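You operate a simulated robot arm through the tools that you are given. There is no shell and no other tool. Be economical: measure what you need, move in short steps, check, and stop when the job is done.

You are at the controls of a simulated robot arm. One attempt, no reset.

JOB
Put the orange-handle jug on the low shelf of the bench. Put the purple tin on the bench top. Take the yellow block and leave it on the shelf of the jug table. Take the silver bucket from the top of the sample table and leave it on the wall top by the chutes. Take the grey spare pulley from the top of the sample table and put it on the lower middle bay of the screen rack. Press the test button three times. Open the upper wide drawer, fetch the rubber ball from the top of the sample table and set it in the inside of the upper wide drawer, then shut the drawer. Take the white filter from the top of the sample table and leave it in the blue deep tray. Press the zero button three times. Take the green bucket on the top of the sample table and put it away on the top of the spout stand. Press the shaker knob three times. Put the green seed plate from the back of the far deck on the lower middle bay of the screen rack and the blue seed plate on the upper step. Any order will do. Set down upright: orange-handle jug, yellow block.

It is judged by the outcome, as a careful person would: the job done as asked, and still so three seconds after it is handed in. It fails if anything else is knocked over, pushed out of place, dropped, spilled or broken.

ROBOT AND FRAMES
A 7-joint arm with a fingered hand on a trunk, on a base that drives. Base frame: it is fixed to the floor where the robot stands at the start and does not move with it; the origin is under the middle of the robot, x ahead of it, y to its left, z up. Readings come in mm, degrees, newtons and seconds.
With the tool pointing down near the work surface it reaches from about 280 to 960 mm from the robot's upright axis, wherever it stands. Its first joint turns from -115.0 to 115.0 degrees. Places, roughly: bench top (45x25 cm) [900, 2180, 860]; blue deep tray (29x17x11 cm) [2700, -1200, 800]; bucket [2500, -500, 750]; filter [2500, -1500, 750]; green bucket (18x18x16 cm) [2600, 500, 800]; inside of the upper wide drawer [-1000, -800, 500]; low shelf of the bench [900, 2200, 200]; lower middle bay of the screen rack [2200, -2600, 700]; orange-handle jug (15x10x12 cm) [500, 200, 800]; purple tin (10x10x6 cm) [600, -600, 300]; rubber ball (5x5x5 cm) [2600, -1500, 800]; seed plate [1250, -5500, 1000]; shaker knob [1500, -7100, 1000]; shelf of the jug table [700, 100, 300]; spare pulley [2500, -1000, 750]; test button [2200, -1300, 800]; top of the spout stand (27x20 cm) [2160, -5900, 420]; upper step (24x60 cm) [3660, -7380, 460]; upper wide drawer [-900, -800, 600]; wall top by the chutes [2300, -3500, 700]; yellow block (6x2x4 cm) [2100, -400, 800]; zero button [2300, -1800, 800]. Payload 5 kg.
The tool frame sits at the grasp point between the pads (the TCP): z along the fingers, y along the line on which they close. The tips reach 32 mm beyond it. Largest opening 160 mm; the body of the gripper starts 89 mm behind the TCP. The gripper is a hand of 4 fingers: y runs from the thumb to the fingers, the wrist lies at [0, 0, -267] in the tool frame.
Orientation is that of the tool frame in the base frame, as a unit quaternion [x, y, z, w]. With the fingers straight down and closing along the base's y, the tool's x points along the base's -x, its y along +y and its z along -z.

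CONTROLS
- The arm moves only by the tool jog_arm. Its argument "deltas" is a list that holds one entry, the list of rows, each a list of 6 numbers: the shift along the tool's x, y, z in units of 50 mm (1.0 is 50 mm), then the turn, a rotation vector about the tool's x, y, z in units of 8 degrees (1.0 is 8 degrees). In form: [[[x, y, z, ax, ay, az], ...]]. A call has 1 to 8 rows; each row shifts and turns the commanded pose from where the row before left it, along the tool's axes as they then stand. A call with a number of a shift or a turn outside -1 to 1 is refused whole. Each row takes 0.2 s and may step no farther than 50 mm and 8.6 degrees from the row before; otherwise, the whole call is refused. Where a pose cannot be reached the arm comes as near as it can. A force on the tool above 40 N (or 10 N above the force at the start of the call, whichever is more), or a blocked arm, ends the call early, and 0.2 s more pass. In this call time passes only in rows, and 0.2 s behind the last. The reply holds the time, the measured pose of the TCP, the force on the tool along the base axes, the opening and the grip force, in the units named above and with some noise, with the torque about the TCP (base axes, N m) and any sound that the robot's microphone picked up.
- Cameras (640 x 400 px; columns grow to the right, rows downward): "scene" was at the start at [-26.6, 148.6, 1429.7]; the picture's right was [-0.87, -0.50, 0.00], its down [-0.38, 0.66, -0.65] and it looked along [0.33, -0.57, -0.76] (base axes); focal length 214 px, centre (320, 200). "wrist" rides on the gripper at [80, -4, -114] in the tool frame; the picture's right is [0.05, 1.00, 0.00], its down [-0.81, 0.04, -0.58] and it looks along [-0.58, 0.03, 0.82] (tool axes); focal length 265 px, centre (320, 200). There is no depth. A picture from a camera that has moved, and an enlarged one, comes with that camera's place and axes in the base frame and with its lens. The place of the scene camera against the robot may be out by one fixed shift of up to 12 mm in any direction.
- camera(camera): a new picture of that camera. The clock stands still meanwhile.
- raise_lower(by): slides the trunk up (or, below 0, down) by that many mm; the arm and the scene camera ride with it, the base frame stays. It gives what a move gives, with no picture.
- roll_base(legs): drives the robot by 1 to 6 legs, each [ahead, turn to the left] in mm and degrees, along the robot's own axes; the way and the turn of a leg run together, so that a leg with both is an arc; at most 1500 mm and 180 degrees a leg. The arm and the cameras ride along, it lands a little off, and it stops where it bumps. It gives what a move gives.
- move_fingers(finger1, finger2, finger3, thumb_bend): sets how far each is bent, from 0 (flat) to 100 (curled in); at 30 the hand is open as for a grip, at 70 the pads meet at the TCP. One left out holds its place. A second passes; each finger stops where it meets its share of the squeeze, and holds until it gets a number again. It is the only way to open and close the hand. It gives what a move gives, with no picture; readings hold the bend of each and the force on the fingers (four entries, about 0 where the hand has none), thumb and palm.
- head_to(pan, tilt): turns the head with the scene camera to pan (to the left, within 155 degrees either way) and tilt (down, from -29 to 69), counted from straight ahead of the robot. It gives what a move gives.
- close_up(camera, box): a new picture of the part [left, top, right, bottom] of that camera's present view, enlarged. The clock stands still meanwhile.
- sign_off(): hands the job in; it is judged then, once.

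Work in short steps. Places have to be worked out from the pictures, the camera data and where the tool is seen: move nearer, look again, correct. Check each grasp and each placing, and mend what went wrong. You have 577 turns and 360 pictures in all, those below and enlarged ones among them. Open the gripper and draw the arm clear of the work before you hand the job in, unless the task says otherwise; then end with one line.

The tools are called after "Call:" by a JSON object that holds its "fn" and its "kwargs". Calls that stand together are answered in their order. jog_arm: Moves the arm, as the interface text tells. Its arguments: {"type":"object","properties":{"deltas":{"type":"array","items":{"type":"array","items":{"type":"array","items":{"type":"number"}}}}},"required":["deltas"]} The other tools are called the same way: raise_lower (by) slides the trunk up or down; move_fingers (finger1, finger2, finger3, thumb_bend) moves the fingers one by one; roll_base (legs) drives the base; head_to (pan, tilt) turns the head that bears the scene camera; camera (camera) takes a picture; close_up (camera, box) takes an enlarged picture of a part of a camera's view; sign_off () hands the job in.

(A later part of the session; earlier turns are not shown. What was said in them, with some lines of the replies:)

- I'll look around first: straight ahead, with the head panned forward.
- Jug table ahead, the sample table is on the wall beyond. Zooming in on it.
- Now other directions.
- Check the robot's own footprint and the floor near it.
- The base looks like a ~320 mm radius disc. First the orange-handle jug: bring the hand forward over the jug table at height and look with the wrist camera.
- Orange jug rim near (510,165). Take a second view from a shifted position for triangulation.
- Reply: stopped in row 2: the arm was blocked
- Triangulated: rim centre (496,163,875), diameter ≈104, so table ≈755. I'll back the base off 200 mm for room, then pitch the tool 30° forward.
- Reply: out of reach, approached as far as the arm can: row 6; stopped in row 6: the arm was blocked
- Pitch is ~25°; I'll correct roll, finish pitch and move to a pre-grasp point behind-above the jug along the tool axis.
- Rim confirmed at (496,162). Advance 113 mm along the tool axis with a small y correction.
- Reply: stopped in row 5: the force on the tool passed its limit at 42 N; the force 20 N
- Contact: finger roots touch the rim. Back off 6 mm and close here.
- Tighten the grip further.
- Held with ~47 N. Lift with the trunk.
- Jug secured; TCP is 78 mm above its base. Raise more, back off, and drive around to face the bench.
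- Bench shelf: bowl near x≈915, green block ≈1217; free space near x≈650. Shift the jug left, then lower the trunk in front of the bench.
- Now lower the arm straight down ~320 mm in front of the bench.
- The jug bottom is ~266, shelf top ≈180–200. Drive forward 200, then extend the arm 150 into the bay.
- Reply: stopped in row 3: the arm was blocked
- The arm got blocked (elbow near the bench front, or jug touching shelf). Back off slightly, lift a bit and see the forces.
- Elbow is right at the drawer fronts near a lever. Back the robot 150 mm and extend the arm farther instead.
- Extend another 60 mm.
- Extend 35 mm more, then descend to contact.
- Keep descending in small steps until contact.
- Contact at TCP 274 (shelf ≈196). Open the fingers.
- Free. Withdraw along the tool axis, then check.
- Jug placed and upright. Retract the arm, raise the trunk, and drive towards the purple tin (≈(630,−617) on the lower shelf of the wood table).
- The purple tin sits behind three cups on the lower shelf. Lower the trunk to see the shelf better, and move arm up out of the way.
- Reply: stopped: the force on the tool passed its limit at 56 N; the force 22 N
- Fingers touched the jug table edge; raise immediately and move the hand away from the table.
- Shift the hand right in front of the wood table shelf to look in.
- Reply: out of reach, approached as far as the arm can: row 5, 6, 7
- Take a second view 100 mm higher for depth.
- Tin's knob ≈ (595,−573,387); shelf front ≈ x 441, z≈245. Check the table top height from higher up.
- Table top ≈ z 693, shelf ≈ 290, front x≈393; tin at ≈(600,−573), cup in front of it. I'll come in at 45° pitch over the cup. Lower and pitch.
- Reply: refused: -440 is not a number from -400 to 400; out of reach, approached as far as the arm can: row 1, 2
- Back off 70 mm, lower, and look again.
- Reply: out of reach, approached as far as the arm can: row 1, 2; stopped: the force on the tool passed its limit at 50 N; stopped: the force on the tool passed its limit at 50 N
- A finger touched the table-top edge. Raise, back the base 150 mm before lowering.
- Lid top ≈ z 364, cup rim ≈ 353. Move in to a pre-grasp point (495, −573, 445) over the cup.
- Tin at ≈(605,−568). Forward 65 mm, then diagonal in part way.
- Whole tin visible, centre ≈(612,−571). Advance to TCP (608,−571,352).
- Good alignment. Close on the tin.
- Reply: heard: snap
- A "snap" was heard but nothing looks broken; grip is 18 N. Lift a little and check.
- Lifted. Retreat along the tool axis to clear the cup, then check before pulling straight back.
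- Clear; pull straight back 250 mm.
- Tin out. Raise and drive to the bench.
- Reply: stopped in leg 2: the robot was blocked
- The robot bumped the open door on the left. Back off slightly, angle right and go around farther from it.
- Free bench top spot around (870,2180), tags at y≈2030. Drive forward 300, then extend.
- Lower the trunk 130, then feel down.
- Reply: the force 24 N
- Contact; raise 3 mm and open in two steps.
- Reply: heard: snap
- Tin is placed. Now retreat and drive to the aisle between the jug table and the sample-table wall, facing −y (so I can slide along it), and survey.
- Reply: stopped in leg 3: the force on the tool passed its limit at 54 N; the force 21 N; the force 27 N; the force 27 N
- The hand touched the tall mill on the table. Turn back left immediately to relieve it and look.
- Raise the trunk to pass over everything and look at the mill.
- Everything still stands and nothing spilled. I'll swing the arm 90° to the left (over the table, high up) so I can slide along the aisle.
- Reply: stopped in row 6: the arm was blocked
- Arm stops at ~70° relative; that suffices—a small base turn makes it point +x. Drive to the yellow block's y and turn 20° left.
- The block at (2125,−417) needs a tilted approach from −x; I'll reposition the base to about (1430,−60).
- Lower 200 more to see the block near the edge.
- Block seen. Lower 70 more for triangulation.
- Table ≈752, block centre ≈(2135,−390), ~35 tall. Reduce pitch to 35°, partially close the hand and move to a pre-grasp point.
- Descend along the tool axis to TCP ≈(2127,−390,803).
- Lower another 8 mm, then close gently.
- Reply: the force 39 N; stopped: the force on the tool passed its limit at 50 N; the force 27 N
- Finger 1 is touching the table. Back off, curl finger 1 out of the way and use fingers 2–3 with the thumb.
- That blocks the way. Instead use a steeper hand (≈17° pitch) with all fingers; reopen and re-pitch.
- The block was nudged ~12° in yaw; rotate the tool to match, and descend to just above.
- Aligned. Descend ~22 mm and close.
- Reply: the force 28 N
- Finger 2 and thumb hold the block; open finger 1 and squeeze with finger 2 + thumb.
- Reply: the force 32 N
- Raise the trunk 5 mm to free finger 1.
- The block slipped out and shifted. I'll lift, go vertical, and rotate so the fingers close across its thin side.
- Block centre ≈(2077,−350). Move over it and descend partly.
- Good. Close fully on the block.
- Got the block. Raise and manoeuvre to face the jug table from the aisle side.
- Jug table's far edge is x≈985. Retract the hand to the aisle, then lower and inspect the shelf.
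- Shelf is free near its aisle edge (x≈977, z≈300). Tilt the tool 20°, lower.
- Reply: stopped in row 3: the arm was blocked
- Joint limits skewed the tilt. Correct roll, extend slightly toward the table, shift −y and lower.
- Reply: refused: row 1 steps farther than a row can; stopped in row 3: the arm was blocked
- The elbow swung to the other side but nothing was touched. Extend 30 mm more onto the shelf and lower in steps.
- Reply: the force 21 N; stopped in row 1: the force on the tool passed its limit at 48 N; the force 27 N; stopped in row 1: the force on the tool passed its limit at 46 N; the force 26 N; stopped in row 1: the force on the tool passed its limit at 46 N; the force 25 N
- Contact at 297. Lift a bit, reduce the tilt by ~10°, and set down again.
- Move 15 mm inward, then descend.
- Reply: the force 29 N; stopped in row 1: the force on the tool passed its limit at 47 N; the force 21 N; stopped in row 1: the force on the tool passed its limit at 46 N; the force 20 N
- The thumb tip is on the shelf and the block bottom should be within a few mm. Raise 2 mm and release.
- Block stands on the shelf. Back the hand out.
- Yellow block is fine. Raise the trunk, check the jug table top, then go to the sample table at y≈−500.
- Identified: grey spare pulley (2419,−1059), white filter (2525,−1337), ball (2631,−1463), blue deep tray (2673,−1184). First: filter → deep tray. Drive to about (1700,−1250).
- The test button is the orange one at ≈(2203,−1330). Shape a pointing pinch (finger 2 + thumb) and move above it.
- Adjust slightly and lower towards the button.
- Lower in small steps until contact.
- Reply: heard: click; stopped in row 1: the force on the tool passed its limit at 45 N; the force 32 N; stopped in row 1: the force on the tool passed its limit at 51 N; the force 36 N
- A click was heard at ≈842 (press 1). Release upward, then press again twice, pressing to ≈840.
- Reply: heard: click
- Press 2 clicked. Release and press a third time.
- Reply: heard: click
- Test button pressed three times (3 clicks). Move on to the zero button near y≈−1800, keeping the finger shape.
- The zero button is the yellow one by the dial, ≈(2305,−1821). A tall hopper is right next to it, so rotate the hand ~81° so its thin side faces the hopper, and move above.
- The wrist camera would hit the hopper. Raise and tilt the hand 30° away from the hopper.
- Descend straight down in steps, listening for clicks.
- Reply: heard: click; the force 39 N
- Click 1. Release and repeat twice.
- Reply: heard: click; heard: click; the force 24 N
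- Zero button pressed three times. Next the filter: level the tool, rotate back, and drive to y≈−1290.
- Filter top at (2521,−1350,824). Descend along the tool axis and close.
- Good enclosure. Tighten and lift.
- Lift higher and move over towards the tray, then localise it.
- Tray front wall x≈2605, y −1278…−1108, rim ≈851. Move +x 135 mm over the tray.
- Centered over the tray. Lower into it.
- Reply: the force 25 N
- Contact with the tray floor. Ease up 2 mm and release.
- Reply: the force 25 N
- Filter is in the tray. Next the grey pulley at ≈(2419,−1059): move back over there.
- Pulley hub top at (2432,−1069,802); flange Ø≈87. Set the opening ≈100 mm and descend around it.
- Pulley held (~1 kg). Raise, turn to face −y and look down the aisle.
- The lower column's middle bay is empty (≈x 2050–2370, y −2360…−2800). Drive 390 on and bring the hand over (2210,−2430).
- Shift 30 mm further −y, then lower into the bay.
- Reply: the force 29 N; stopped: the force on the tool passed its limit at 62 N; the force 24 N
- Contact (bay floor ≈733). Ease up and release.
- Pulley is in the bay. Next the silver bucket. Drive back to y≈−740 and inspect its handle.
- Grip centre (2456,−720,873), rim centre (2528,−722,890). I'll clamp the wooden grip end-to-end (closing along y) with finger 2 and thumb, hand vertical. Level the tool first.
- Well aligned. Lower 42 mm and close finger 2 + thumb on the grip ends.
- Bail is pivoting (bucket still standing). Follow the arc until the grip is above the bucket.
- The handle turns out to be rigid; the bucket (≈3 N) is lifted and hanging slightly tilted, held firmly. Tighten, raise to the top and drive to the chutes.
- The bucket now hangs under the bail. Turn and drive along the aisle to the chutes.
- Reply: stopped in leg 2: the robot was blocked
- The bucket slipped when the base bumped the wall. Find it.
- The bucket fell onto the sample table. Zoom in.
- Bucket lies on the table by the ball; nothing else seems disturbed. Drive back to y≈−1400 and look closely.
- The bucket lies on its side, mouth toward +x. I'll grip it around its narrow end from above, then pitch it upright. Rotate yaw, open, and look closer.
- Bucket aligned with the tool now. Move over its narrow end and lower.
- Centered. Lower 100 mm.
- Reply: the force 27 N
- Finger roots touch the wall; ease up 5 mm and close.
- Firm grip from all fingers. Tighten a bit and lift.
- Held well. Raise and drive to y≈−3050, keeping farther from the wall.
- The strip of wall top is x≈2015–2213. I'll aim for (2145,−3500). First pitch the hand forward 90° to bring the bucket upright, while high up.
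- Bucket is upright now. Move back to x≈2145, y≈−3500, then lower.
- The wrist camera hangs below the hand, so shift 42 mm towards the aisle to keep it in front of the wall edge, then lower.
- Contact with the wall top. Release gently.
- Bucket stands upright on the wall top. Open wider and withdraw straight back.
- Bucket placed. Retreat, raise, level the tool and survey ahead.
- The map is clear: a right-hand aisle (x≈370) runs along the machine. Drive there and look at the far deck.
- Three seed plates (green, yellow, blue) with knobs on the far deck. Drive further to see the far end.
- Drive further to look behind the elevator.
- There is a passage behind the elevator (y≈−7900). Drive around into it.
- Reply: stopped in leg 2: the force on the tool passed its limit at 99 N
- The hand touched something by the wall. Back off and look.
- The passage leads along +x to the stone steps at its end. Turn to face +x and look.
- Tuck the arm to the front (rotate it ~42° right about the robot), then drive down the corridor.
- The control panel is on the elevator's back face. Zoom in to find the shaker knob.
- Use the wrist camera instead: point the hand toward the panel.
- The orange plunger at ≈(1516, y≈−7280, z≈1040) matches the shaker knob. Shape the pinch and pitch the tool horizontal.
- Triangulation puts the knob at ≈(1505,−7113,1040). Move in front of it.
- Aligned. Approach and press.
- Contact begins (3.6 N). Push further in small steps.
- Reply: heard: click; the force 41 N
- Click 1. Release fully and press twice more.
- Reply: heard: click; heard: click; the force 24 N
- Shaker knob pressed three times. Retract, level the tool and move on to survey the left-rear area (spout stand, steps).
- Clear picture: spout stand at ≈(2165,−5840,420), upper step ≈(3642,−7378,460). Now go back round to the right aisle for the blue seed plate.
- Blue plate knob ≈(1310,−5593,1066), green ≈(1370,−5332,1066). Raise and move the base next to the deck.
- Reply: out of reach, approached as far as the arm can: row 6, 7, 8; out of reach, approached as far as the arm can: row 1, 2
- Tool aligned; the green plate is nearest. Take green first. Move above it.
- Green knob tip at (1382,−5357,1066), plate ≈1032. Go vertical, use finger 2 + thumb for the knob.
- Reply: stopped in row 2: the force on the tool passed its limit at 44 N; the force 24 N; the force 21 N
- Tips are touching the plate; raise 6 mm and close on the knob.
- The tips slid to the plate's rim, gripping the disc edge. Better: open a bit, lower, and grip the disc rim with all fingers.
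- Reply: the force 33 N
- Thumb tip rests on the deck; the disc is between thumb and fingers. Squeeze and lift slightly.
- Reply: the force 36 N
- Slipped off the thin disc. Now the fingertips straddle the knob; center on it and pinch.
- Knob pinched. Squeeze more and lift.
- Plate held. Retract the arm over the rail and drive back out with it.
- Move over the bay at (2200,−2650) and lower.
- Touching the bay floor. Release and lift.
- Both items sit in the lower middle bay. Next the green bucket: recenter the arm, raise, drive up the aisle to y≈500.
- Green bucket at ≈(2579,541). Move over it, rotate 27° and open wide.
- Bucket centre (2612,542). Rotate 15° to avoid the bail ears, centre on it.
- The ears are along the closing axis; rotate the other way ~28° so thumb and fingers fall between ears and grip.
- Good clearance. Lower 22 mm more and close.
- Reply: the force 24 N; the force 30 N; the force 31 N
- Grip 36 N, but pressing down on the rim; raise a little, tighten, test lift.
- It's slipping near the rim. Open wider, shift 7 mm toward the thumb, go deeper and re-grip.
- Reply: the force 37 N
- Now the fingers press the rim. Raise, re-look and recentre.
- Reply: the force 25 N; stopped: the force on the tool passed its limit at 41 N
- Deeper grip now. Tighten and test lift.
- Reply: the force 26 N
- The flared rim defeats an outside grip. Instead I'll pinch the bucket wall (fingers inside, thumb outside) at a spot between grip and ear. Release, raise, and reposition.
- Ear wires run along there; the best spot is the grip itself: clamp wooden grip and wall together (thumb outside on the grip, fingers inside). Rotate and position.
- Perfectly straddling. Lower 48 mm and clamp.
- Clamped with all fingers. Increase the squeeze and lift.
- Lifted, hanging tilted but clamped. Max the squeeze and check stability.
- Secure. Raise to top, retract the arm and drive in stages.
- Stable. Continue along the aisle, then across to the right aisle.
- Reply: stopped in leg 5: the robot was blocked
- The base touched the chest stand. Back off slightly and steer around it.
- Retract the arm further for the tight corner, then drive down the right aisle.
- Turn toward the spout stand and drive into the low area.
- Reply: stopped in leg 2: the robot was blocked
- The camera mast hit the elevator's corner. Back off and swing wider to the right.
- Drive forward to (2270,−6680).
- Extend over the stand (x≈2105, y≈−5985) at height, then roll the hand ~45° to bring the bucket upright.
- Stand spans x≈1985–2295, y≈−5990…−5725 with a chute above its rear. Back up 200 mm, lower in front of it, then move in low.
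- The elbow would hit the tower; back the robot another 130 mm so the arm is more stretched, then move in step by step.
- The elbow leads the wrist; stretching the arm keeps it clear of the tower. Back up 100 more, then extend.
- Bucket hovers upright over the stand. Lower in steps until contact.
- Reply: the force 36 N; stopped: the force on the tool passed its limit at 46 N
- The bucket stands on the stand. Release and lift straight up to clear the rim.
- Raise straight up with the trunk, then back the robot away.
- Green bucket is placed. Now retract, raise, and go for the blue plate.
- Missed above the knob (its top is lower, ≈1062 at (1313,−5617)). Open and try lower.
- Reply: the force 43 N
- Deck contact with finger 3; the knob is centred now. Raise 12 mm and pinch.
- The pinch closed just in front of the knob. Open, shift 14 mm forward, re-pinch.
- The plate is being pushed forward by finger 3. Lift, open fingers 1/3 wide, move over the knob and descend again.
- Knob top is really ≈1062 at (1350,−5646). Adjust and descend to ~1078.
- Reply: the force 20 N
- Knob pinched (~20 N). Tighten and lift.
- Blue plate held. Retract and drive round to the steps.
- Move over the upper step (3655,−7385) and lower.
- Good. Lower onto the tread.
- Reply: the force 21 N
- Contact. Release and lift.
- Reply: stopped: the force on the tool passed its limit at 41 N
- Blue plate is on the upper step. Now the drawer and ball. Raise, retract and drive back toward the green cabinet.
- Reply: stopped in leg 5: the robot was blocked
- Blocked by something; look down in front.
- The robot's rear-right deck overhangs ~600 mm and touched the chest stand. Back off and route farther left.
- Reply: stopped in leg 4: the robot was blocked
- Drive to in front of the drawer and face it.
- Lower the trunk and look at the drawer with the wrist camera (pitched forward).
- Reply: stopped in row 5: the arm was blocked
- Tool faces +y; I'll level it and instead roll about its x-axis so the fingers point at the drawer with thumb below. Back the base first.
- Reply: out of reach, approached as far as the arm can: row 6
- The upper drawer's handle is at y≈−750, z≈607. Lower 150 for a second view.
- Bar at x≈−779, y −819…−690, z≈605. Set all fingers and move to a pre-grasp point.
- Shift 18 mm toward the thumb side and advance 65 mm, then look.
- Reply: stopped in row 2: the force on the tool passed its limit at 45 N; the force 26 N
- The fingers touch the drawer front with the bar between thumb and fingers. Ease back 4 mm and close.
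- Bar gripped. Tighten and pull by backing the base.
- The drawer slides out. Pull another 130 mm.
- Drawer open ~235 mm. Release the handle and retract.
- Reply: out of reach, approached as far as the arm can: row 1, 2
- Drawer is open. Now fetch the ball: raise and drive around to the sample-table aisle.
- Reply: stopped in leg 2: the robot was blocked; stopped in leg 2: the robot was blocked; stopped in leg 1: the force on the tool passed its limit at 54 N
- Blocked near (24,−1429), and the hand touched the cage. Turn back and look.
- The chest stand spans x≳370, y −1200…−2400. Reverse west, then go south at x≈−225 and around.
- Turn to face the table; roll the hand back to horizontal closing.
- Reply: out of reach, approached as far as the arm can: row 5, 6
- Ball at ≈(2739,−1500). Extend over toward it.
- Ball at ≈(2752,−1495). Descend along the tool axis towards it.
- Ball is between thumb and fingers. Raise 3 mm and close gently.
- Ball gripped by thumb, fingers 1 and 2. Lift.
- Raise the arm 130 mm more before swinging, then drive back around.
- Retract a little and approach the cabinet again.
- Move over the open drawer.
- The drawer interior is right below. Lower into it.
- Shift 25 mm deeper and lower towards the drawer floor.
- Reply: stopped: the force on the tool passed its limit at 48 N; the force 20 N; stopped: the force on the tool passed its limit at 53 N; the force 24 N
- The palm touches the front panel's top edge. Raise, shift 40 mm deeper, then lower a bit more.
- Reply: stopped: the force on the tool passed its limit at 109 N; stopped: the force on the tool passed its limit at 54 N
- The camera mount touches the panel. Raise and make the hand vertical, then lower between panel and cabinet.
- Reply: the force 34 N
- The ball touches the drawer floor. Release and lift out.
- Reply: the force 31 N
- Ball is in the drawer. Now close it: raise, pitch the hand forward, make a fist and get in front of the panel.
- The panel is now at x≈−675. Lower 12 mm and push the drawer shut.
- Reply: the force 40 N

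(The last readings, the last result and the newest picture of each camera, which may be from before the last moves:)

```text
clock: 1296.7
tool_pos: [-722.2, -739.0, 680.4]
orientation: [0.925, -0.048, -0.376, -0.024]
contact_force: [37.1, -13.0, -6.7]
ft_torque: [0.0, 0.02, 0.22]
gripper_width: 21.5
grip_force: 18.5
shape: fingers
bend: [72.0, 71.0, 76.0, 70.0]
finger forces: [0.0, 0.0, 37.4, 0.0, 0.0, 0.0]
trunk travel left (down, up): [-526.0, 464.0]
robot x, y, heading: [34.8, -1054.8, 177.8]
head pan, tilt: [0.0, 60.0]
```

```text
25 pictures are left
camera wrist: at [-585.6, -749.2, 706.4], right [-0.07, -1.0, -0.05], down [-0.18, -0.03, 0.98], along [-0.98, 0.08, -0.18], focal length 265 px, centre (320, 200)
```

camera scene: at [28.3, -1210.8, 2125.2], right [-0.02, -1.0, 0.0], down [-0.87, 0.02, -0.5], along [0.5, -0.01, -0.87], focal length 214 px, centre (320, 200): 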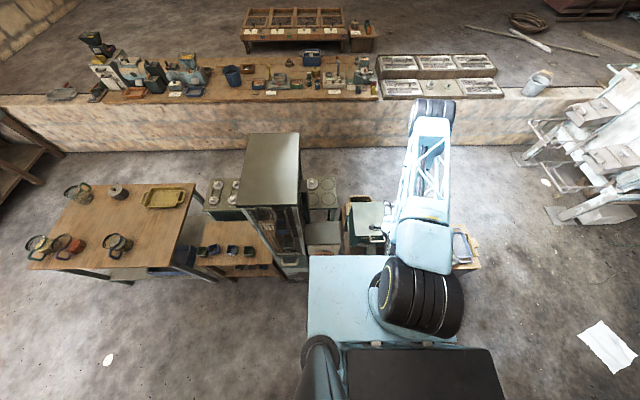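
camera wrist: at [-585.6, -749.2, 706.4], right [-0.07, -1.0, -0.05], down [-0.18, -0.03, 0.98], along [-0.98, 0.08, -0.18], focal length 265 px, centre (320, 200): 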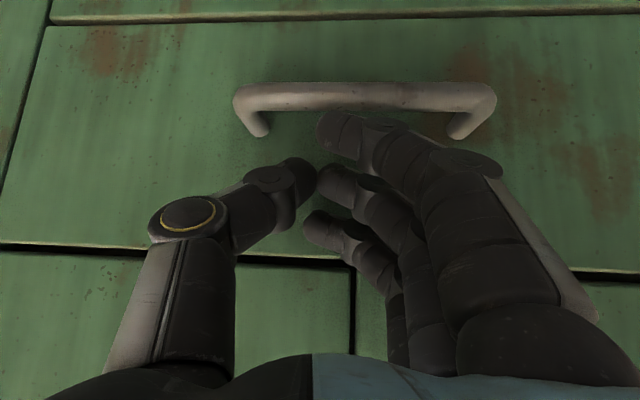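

Finger 3 is pressing the fixed face above. Back off, lower 20 mm, and push on the drawer itself.

Call:
{"fn": "jog_arm", "kwargs": {"deltas": [[[0.25, 0, -0.25, 0, 0, 0]]]}}

Call:
{"fn": "raise_lower", "kwargs": {"by": -22}}

Call:
{"fn": "jog_arm", "kwargs": {"deltas": [[[-0.3, 0, 0.3, 0, 0, 0], [-0.15, 0, 0.15, 0, 0, 0]]]}}

Call:
{"fn": "camera", "kwargs": {"camera": "wrist"}}

```text
clock: 1297.1
tool_pos: [-714.9, -739.2, 685.6]
orientation: [0.922, -0.047, -0.383, -0.025]
contact_force: [1.0, 0.7, -0.1]
ft_torque: [0.0, 0.03, 0.0]
gripper_width: 21.4
grip_force: 0.0
shape: fingers
bend: [72.0, 71.0, 72.0, 70.0]
finger forces: [0.0, 0.0, 0.0, 0.1, 0.0, 0.0]
trunk travel left (down, up): [-526.0, 464.0]
robot x, y, heading: [32.9, -1053.9, 177.9]
head pan, tilt: [0.0, 60.0]
```

```text
clock: 1297.8
tool_pos: [-712.1, -739.7, 661.6]
orientation: [0.923, -0.048, -0.381, -0.026]
contact_force: [0.0, 0.5, -0.6]
ft_torque: [0.01, 0.03, 0.01]
gripper_width: 21.3
grip_force: 0.1
shape: fingers
bend: [72.0, 71.0, 72.0, 70.0]
finger forces: [0.0, 0.0, 0.0, 0.1, 0.0, 0.0]
trunk travel left (down, up): [-504.0, 486.0]
robot x, y, heading: [35.0, -1052.0, 178.1]
head pan, tilt: [0.0, 60.0]
```

```text
clock: 1298.2
tool_pos: [-719.3, -739.3, 658.2]
orientation: [0.926, -0.047, -0.375, -0.025]
contact_force: [17.8, -6.9, 15.2]
ft_torque: [-0.13, -0.37, -0.07]
gripper_width: 18.6
grip_force: 12.2
shape: fingers
bend: [76.0, 71.0, 74.0, 70.0]
finger forces: [15.5, 0.0, 9.1, 0.0, 0.0, 0.0]
trunk travel left (down, up): [-504.0, 486.0]
robot x, y, heading: [35.4, -1057.6, 178.1]
head pan, tilt: [0.0, 60.0]
stopped in row 1: the force on the tool passed its limit at 54 N (the readings are from after the stop); the commanded pose is now the measured one
```

```text
24 pictures are left
camera wrist: at [-583.3, -749.5, 684.9], right [-0.07, -1.0, -0.05], down [-0.19, -0.03, 0.98], along [-0.98, 0.08, -0.18], focal length 265 px, centre (320, 200)
```

wrist: 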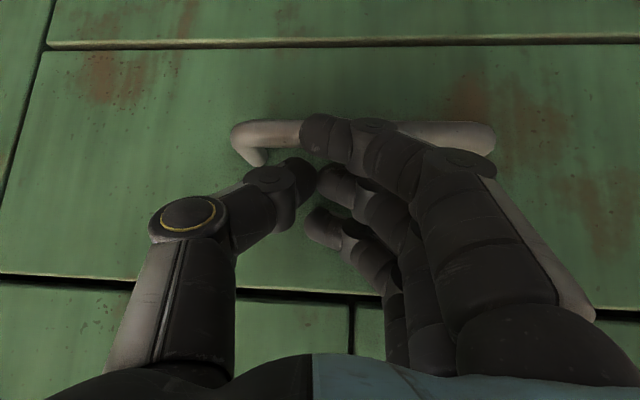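

The panel is at its closed position (≈−766). Retract and verify.

Call:
{"fn": "jog_arm", "kwargs": {"deltas": [[[0.6, 0, -0.6, 0, 0, 0], [0.6, 0, -0.6, 0, 0, 0], [0.6, 0, -0.6, 0, 0, 0]]]}}

Call:
{"fn": "camera", "kwargs": {"camera": "wrist"}}

Call:
{"fn": "raise_lower", "kwargs": {"by": 350}}

Call:
{"fn": "head_to", "kwargs": {"pan": -25, "tilt": 45}}

Call:
{"fn": "camera", "kwargs": {"camera": "scene"}}

```text
clock: 1299.0
tool_pos: [-594.7, -754.5, 658.6]
orientation: [0.925, -0.048, -0.376, -0.025]
contact_force: [0.5, -0.6, 0.3]
ft_torque: [0.03, 0.02, 0.0]
gripper_width: 20.6
grip_force: 0.0
shape: fingers
bend: [72.0, 71.0, 72.0, 70.0]
finger forces: [0.0, 0.0, 0.1, 0.0, 0.0, 0.0]
trunk travel left (down, up): [-504.0, 486.0]
robot x, y, heading: [35.5, -1057.3, 177.8]
head pan, tilt: [0.0, 60.0]
```

```text
23 pictures are left
camera wrist: at [-458.3, -763.6, 684.1], right [-0.07, -1.0, -0.05], down [-0.19, -0.03, 0.98], along [-0.98, 0.08, -0.18], focal length 265 px, centre (320, 200)
```

wrist: 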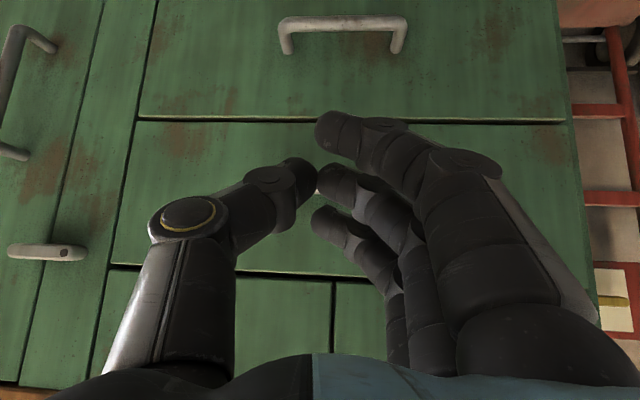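

```text
clock: 1302.4
tool_pos: [-596.2, -754.1, 1006.9]
orientation: [0.925, -0.049, -0.376, -0.025]
contact_force: [-0.3, -0.4, 0.2]
ft_torque: [0.02, 0.0, -0.04]
gripper_width: 20.8
grip_force: 0.0
shape: fingers
bend: [72.0, 71.0, 72.0, 70.0]
finger forces: [0.0, 0.1, 0.1, 0.0, 0.1, 0.0]
trunk travel left (down, up): [-854.0, 136.0]
robot x, y, heading: [33.1, -1058.7, 177.9]
head pan, tilt: [0.0, 60.0]
```

```text
clock: 1303.3
tool_pos: [-594.4, -753.3, 1007.9]
orientation: [0.925, -0.048, -0.375, -0.025]
contact_force: [0.2, 0.1, -0.3]
ft_torque: [0.03, -0.01, -0.01]
gripper_width: 21.0
grip_force: 0.1
shape: fingers
bend: [72.0, 71.0, 72.0, 70.0]
finger forces: [0.0, 0.0, 0.0, 0.0, 0.0, 0.0]
trunk travel left (down, up): [-854.0, 136.0]
robot x, y, heading: [33.1, -1056.1, 178.1]
head pan, tilt: [-25.0, 45.0]
```

```text
22 pictures are left
camera scene: at [8.9, -1211.2, 2014.7], right [0.45, 0.89, 0.0], down [0.63, -0.32, -0.71], along [-0.63, 0.32, -0.71], focal length 214 px, centre (320, 200)
```

scene: 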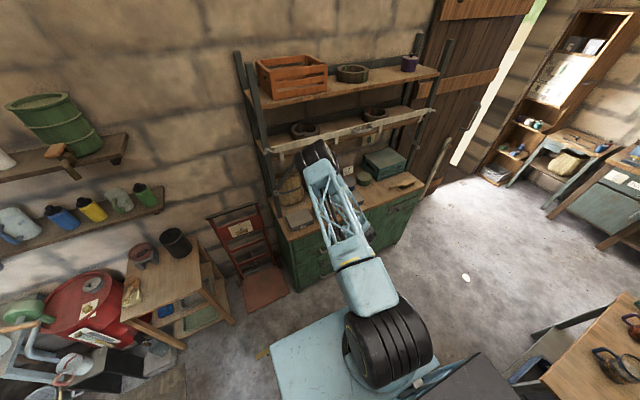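

Everything is done and the drawer is flush. Open the gripper and draw the arm clear.

Call:
{"fn": "jog_arm", "kwargs": {"deltas": [[[0.65, 0, -0.62, 0, 0, 0], [0.65, 0, -0.62, 0, 0, 0]]]}}

Call:
{"fn": "move_fingers", "kwargs": {"finger1": 30, "finger2": 30, "finger3": 30, "thumb_bend": 30}}

Call:
{"fn": "head_to", "kwargs": {"pan": -130, "tilt": 35}}

Call:
{"fn": "camera", "kwargs": {"camera": "scene"}}

```text
clock: 1303.9
tool_pos: [-508.8, -764.9, 1009.1]
orientation: [0.925, -0.047, -0.376, -0.024]
contact_force: [0.1, -0.6, -0.3]
ft_torque: [-0.01, -0.02, 0.03]
gripper_width: 20.7
grip_force: 0.1
shape: fingers
bend: [72.0, 71.0, 72.0, 70.0]
finger forces: [0.0, 0.0, 0.0, 0.1, 0.0, 0.0]
trunk travel left (down, up): [-854.0, 136.0]
robot x, y, heading: [35.6, -1059.2, 177.8]
head pan, tilt: [-25.0, 45.0]
```

```text
clock: 1304.9
tool_pos: [-507.5, -763.2, 1009.4]
orientation: [0.925, -0.048, -0.375, -0.026]
contact_force: [-0.1, 0.0, 0.4]
ft_torque: [-0.01, 0.01, 0.0]
gripper_width: 169.8
grip_force: 0.0
shape: fingers
bend: [30.0, 30.0, 30.0, 30.0]
finger forces: [0.0, 0.1, 0.1, 0.1, 0.1, 0.0]
trunk travel left (down, up): [-854.0, 136.0]
robot x, y, heading: [35.5, -1055.5, 177.9]
head pan, tilt: [-25.0, 45.0]
```

```text
clock: 1306.7
tool_pos: [-507.6, -763.0, 1008.6]
orientation: [0.926, -0.048, -0.375, -0.025]
contact_force: [-0.5, -0.1, 0.1]
ft_torque: [0.01, 0.0, -0.01]
gripper_width: 169.8
grip_force: 0.0
shape: fingers
bend: [30.0, 30.0, 30.0, 30.0]
finger forces: [0.0, 0.0, 0.0, 0.1, 0.0, 0.0]
trunk travel left (down, up): [-854.0, 136.0]
robot x, y, heading: [32.8, -1056.3, 177.9]
head pan, tilt: [-130.0, 35.0]
```

```text
21 pictures are left
camera scene: at [140.3, -1182.6, 2029.6], right [0.74, -0.67, 0.0], down [-0.38, -0.43, -0.82], along [0.55, 0.61, -0.57], focal length 214 px, centre (320, 200)
```

scene: 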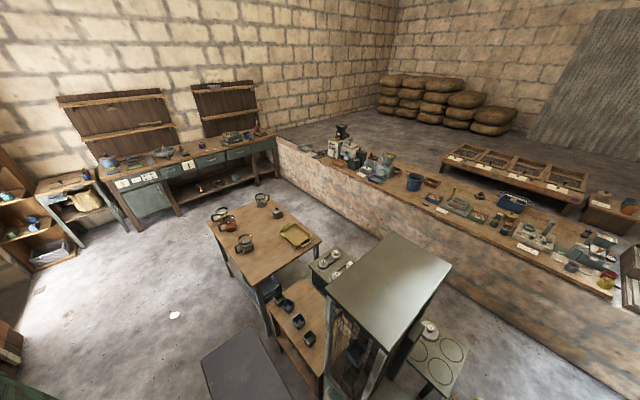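

The overview shows everything standing in order. Hand the job in.

Call:
{"fn": "sign_off", "kwargs": {}}

```text
The job is handed in.
```

All the items are placed as asked, the three controls were each pressed three times with a click heard each time, and the drawer is shut with the ball inside. The silver bucket slipped out of the hand once, landed on the sample table and nudged the ball. I picked it up again and set it upright on the wall top. I took the yellow button by the dial as the zero button from its position, since I could not read a label on it. The base or arm also bumped the door, wall, chest stand and other fixtures a few times; I saw nothing knocked over, but did not re-check every spot.
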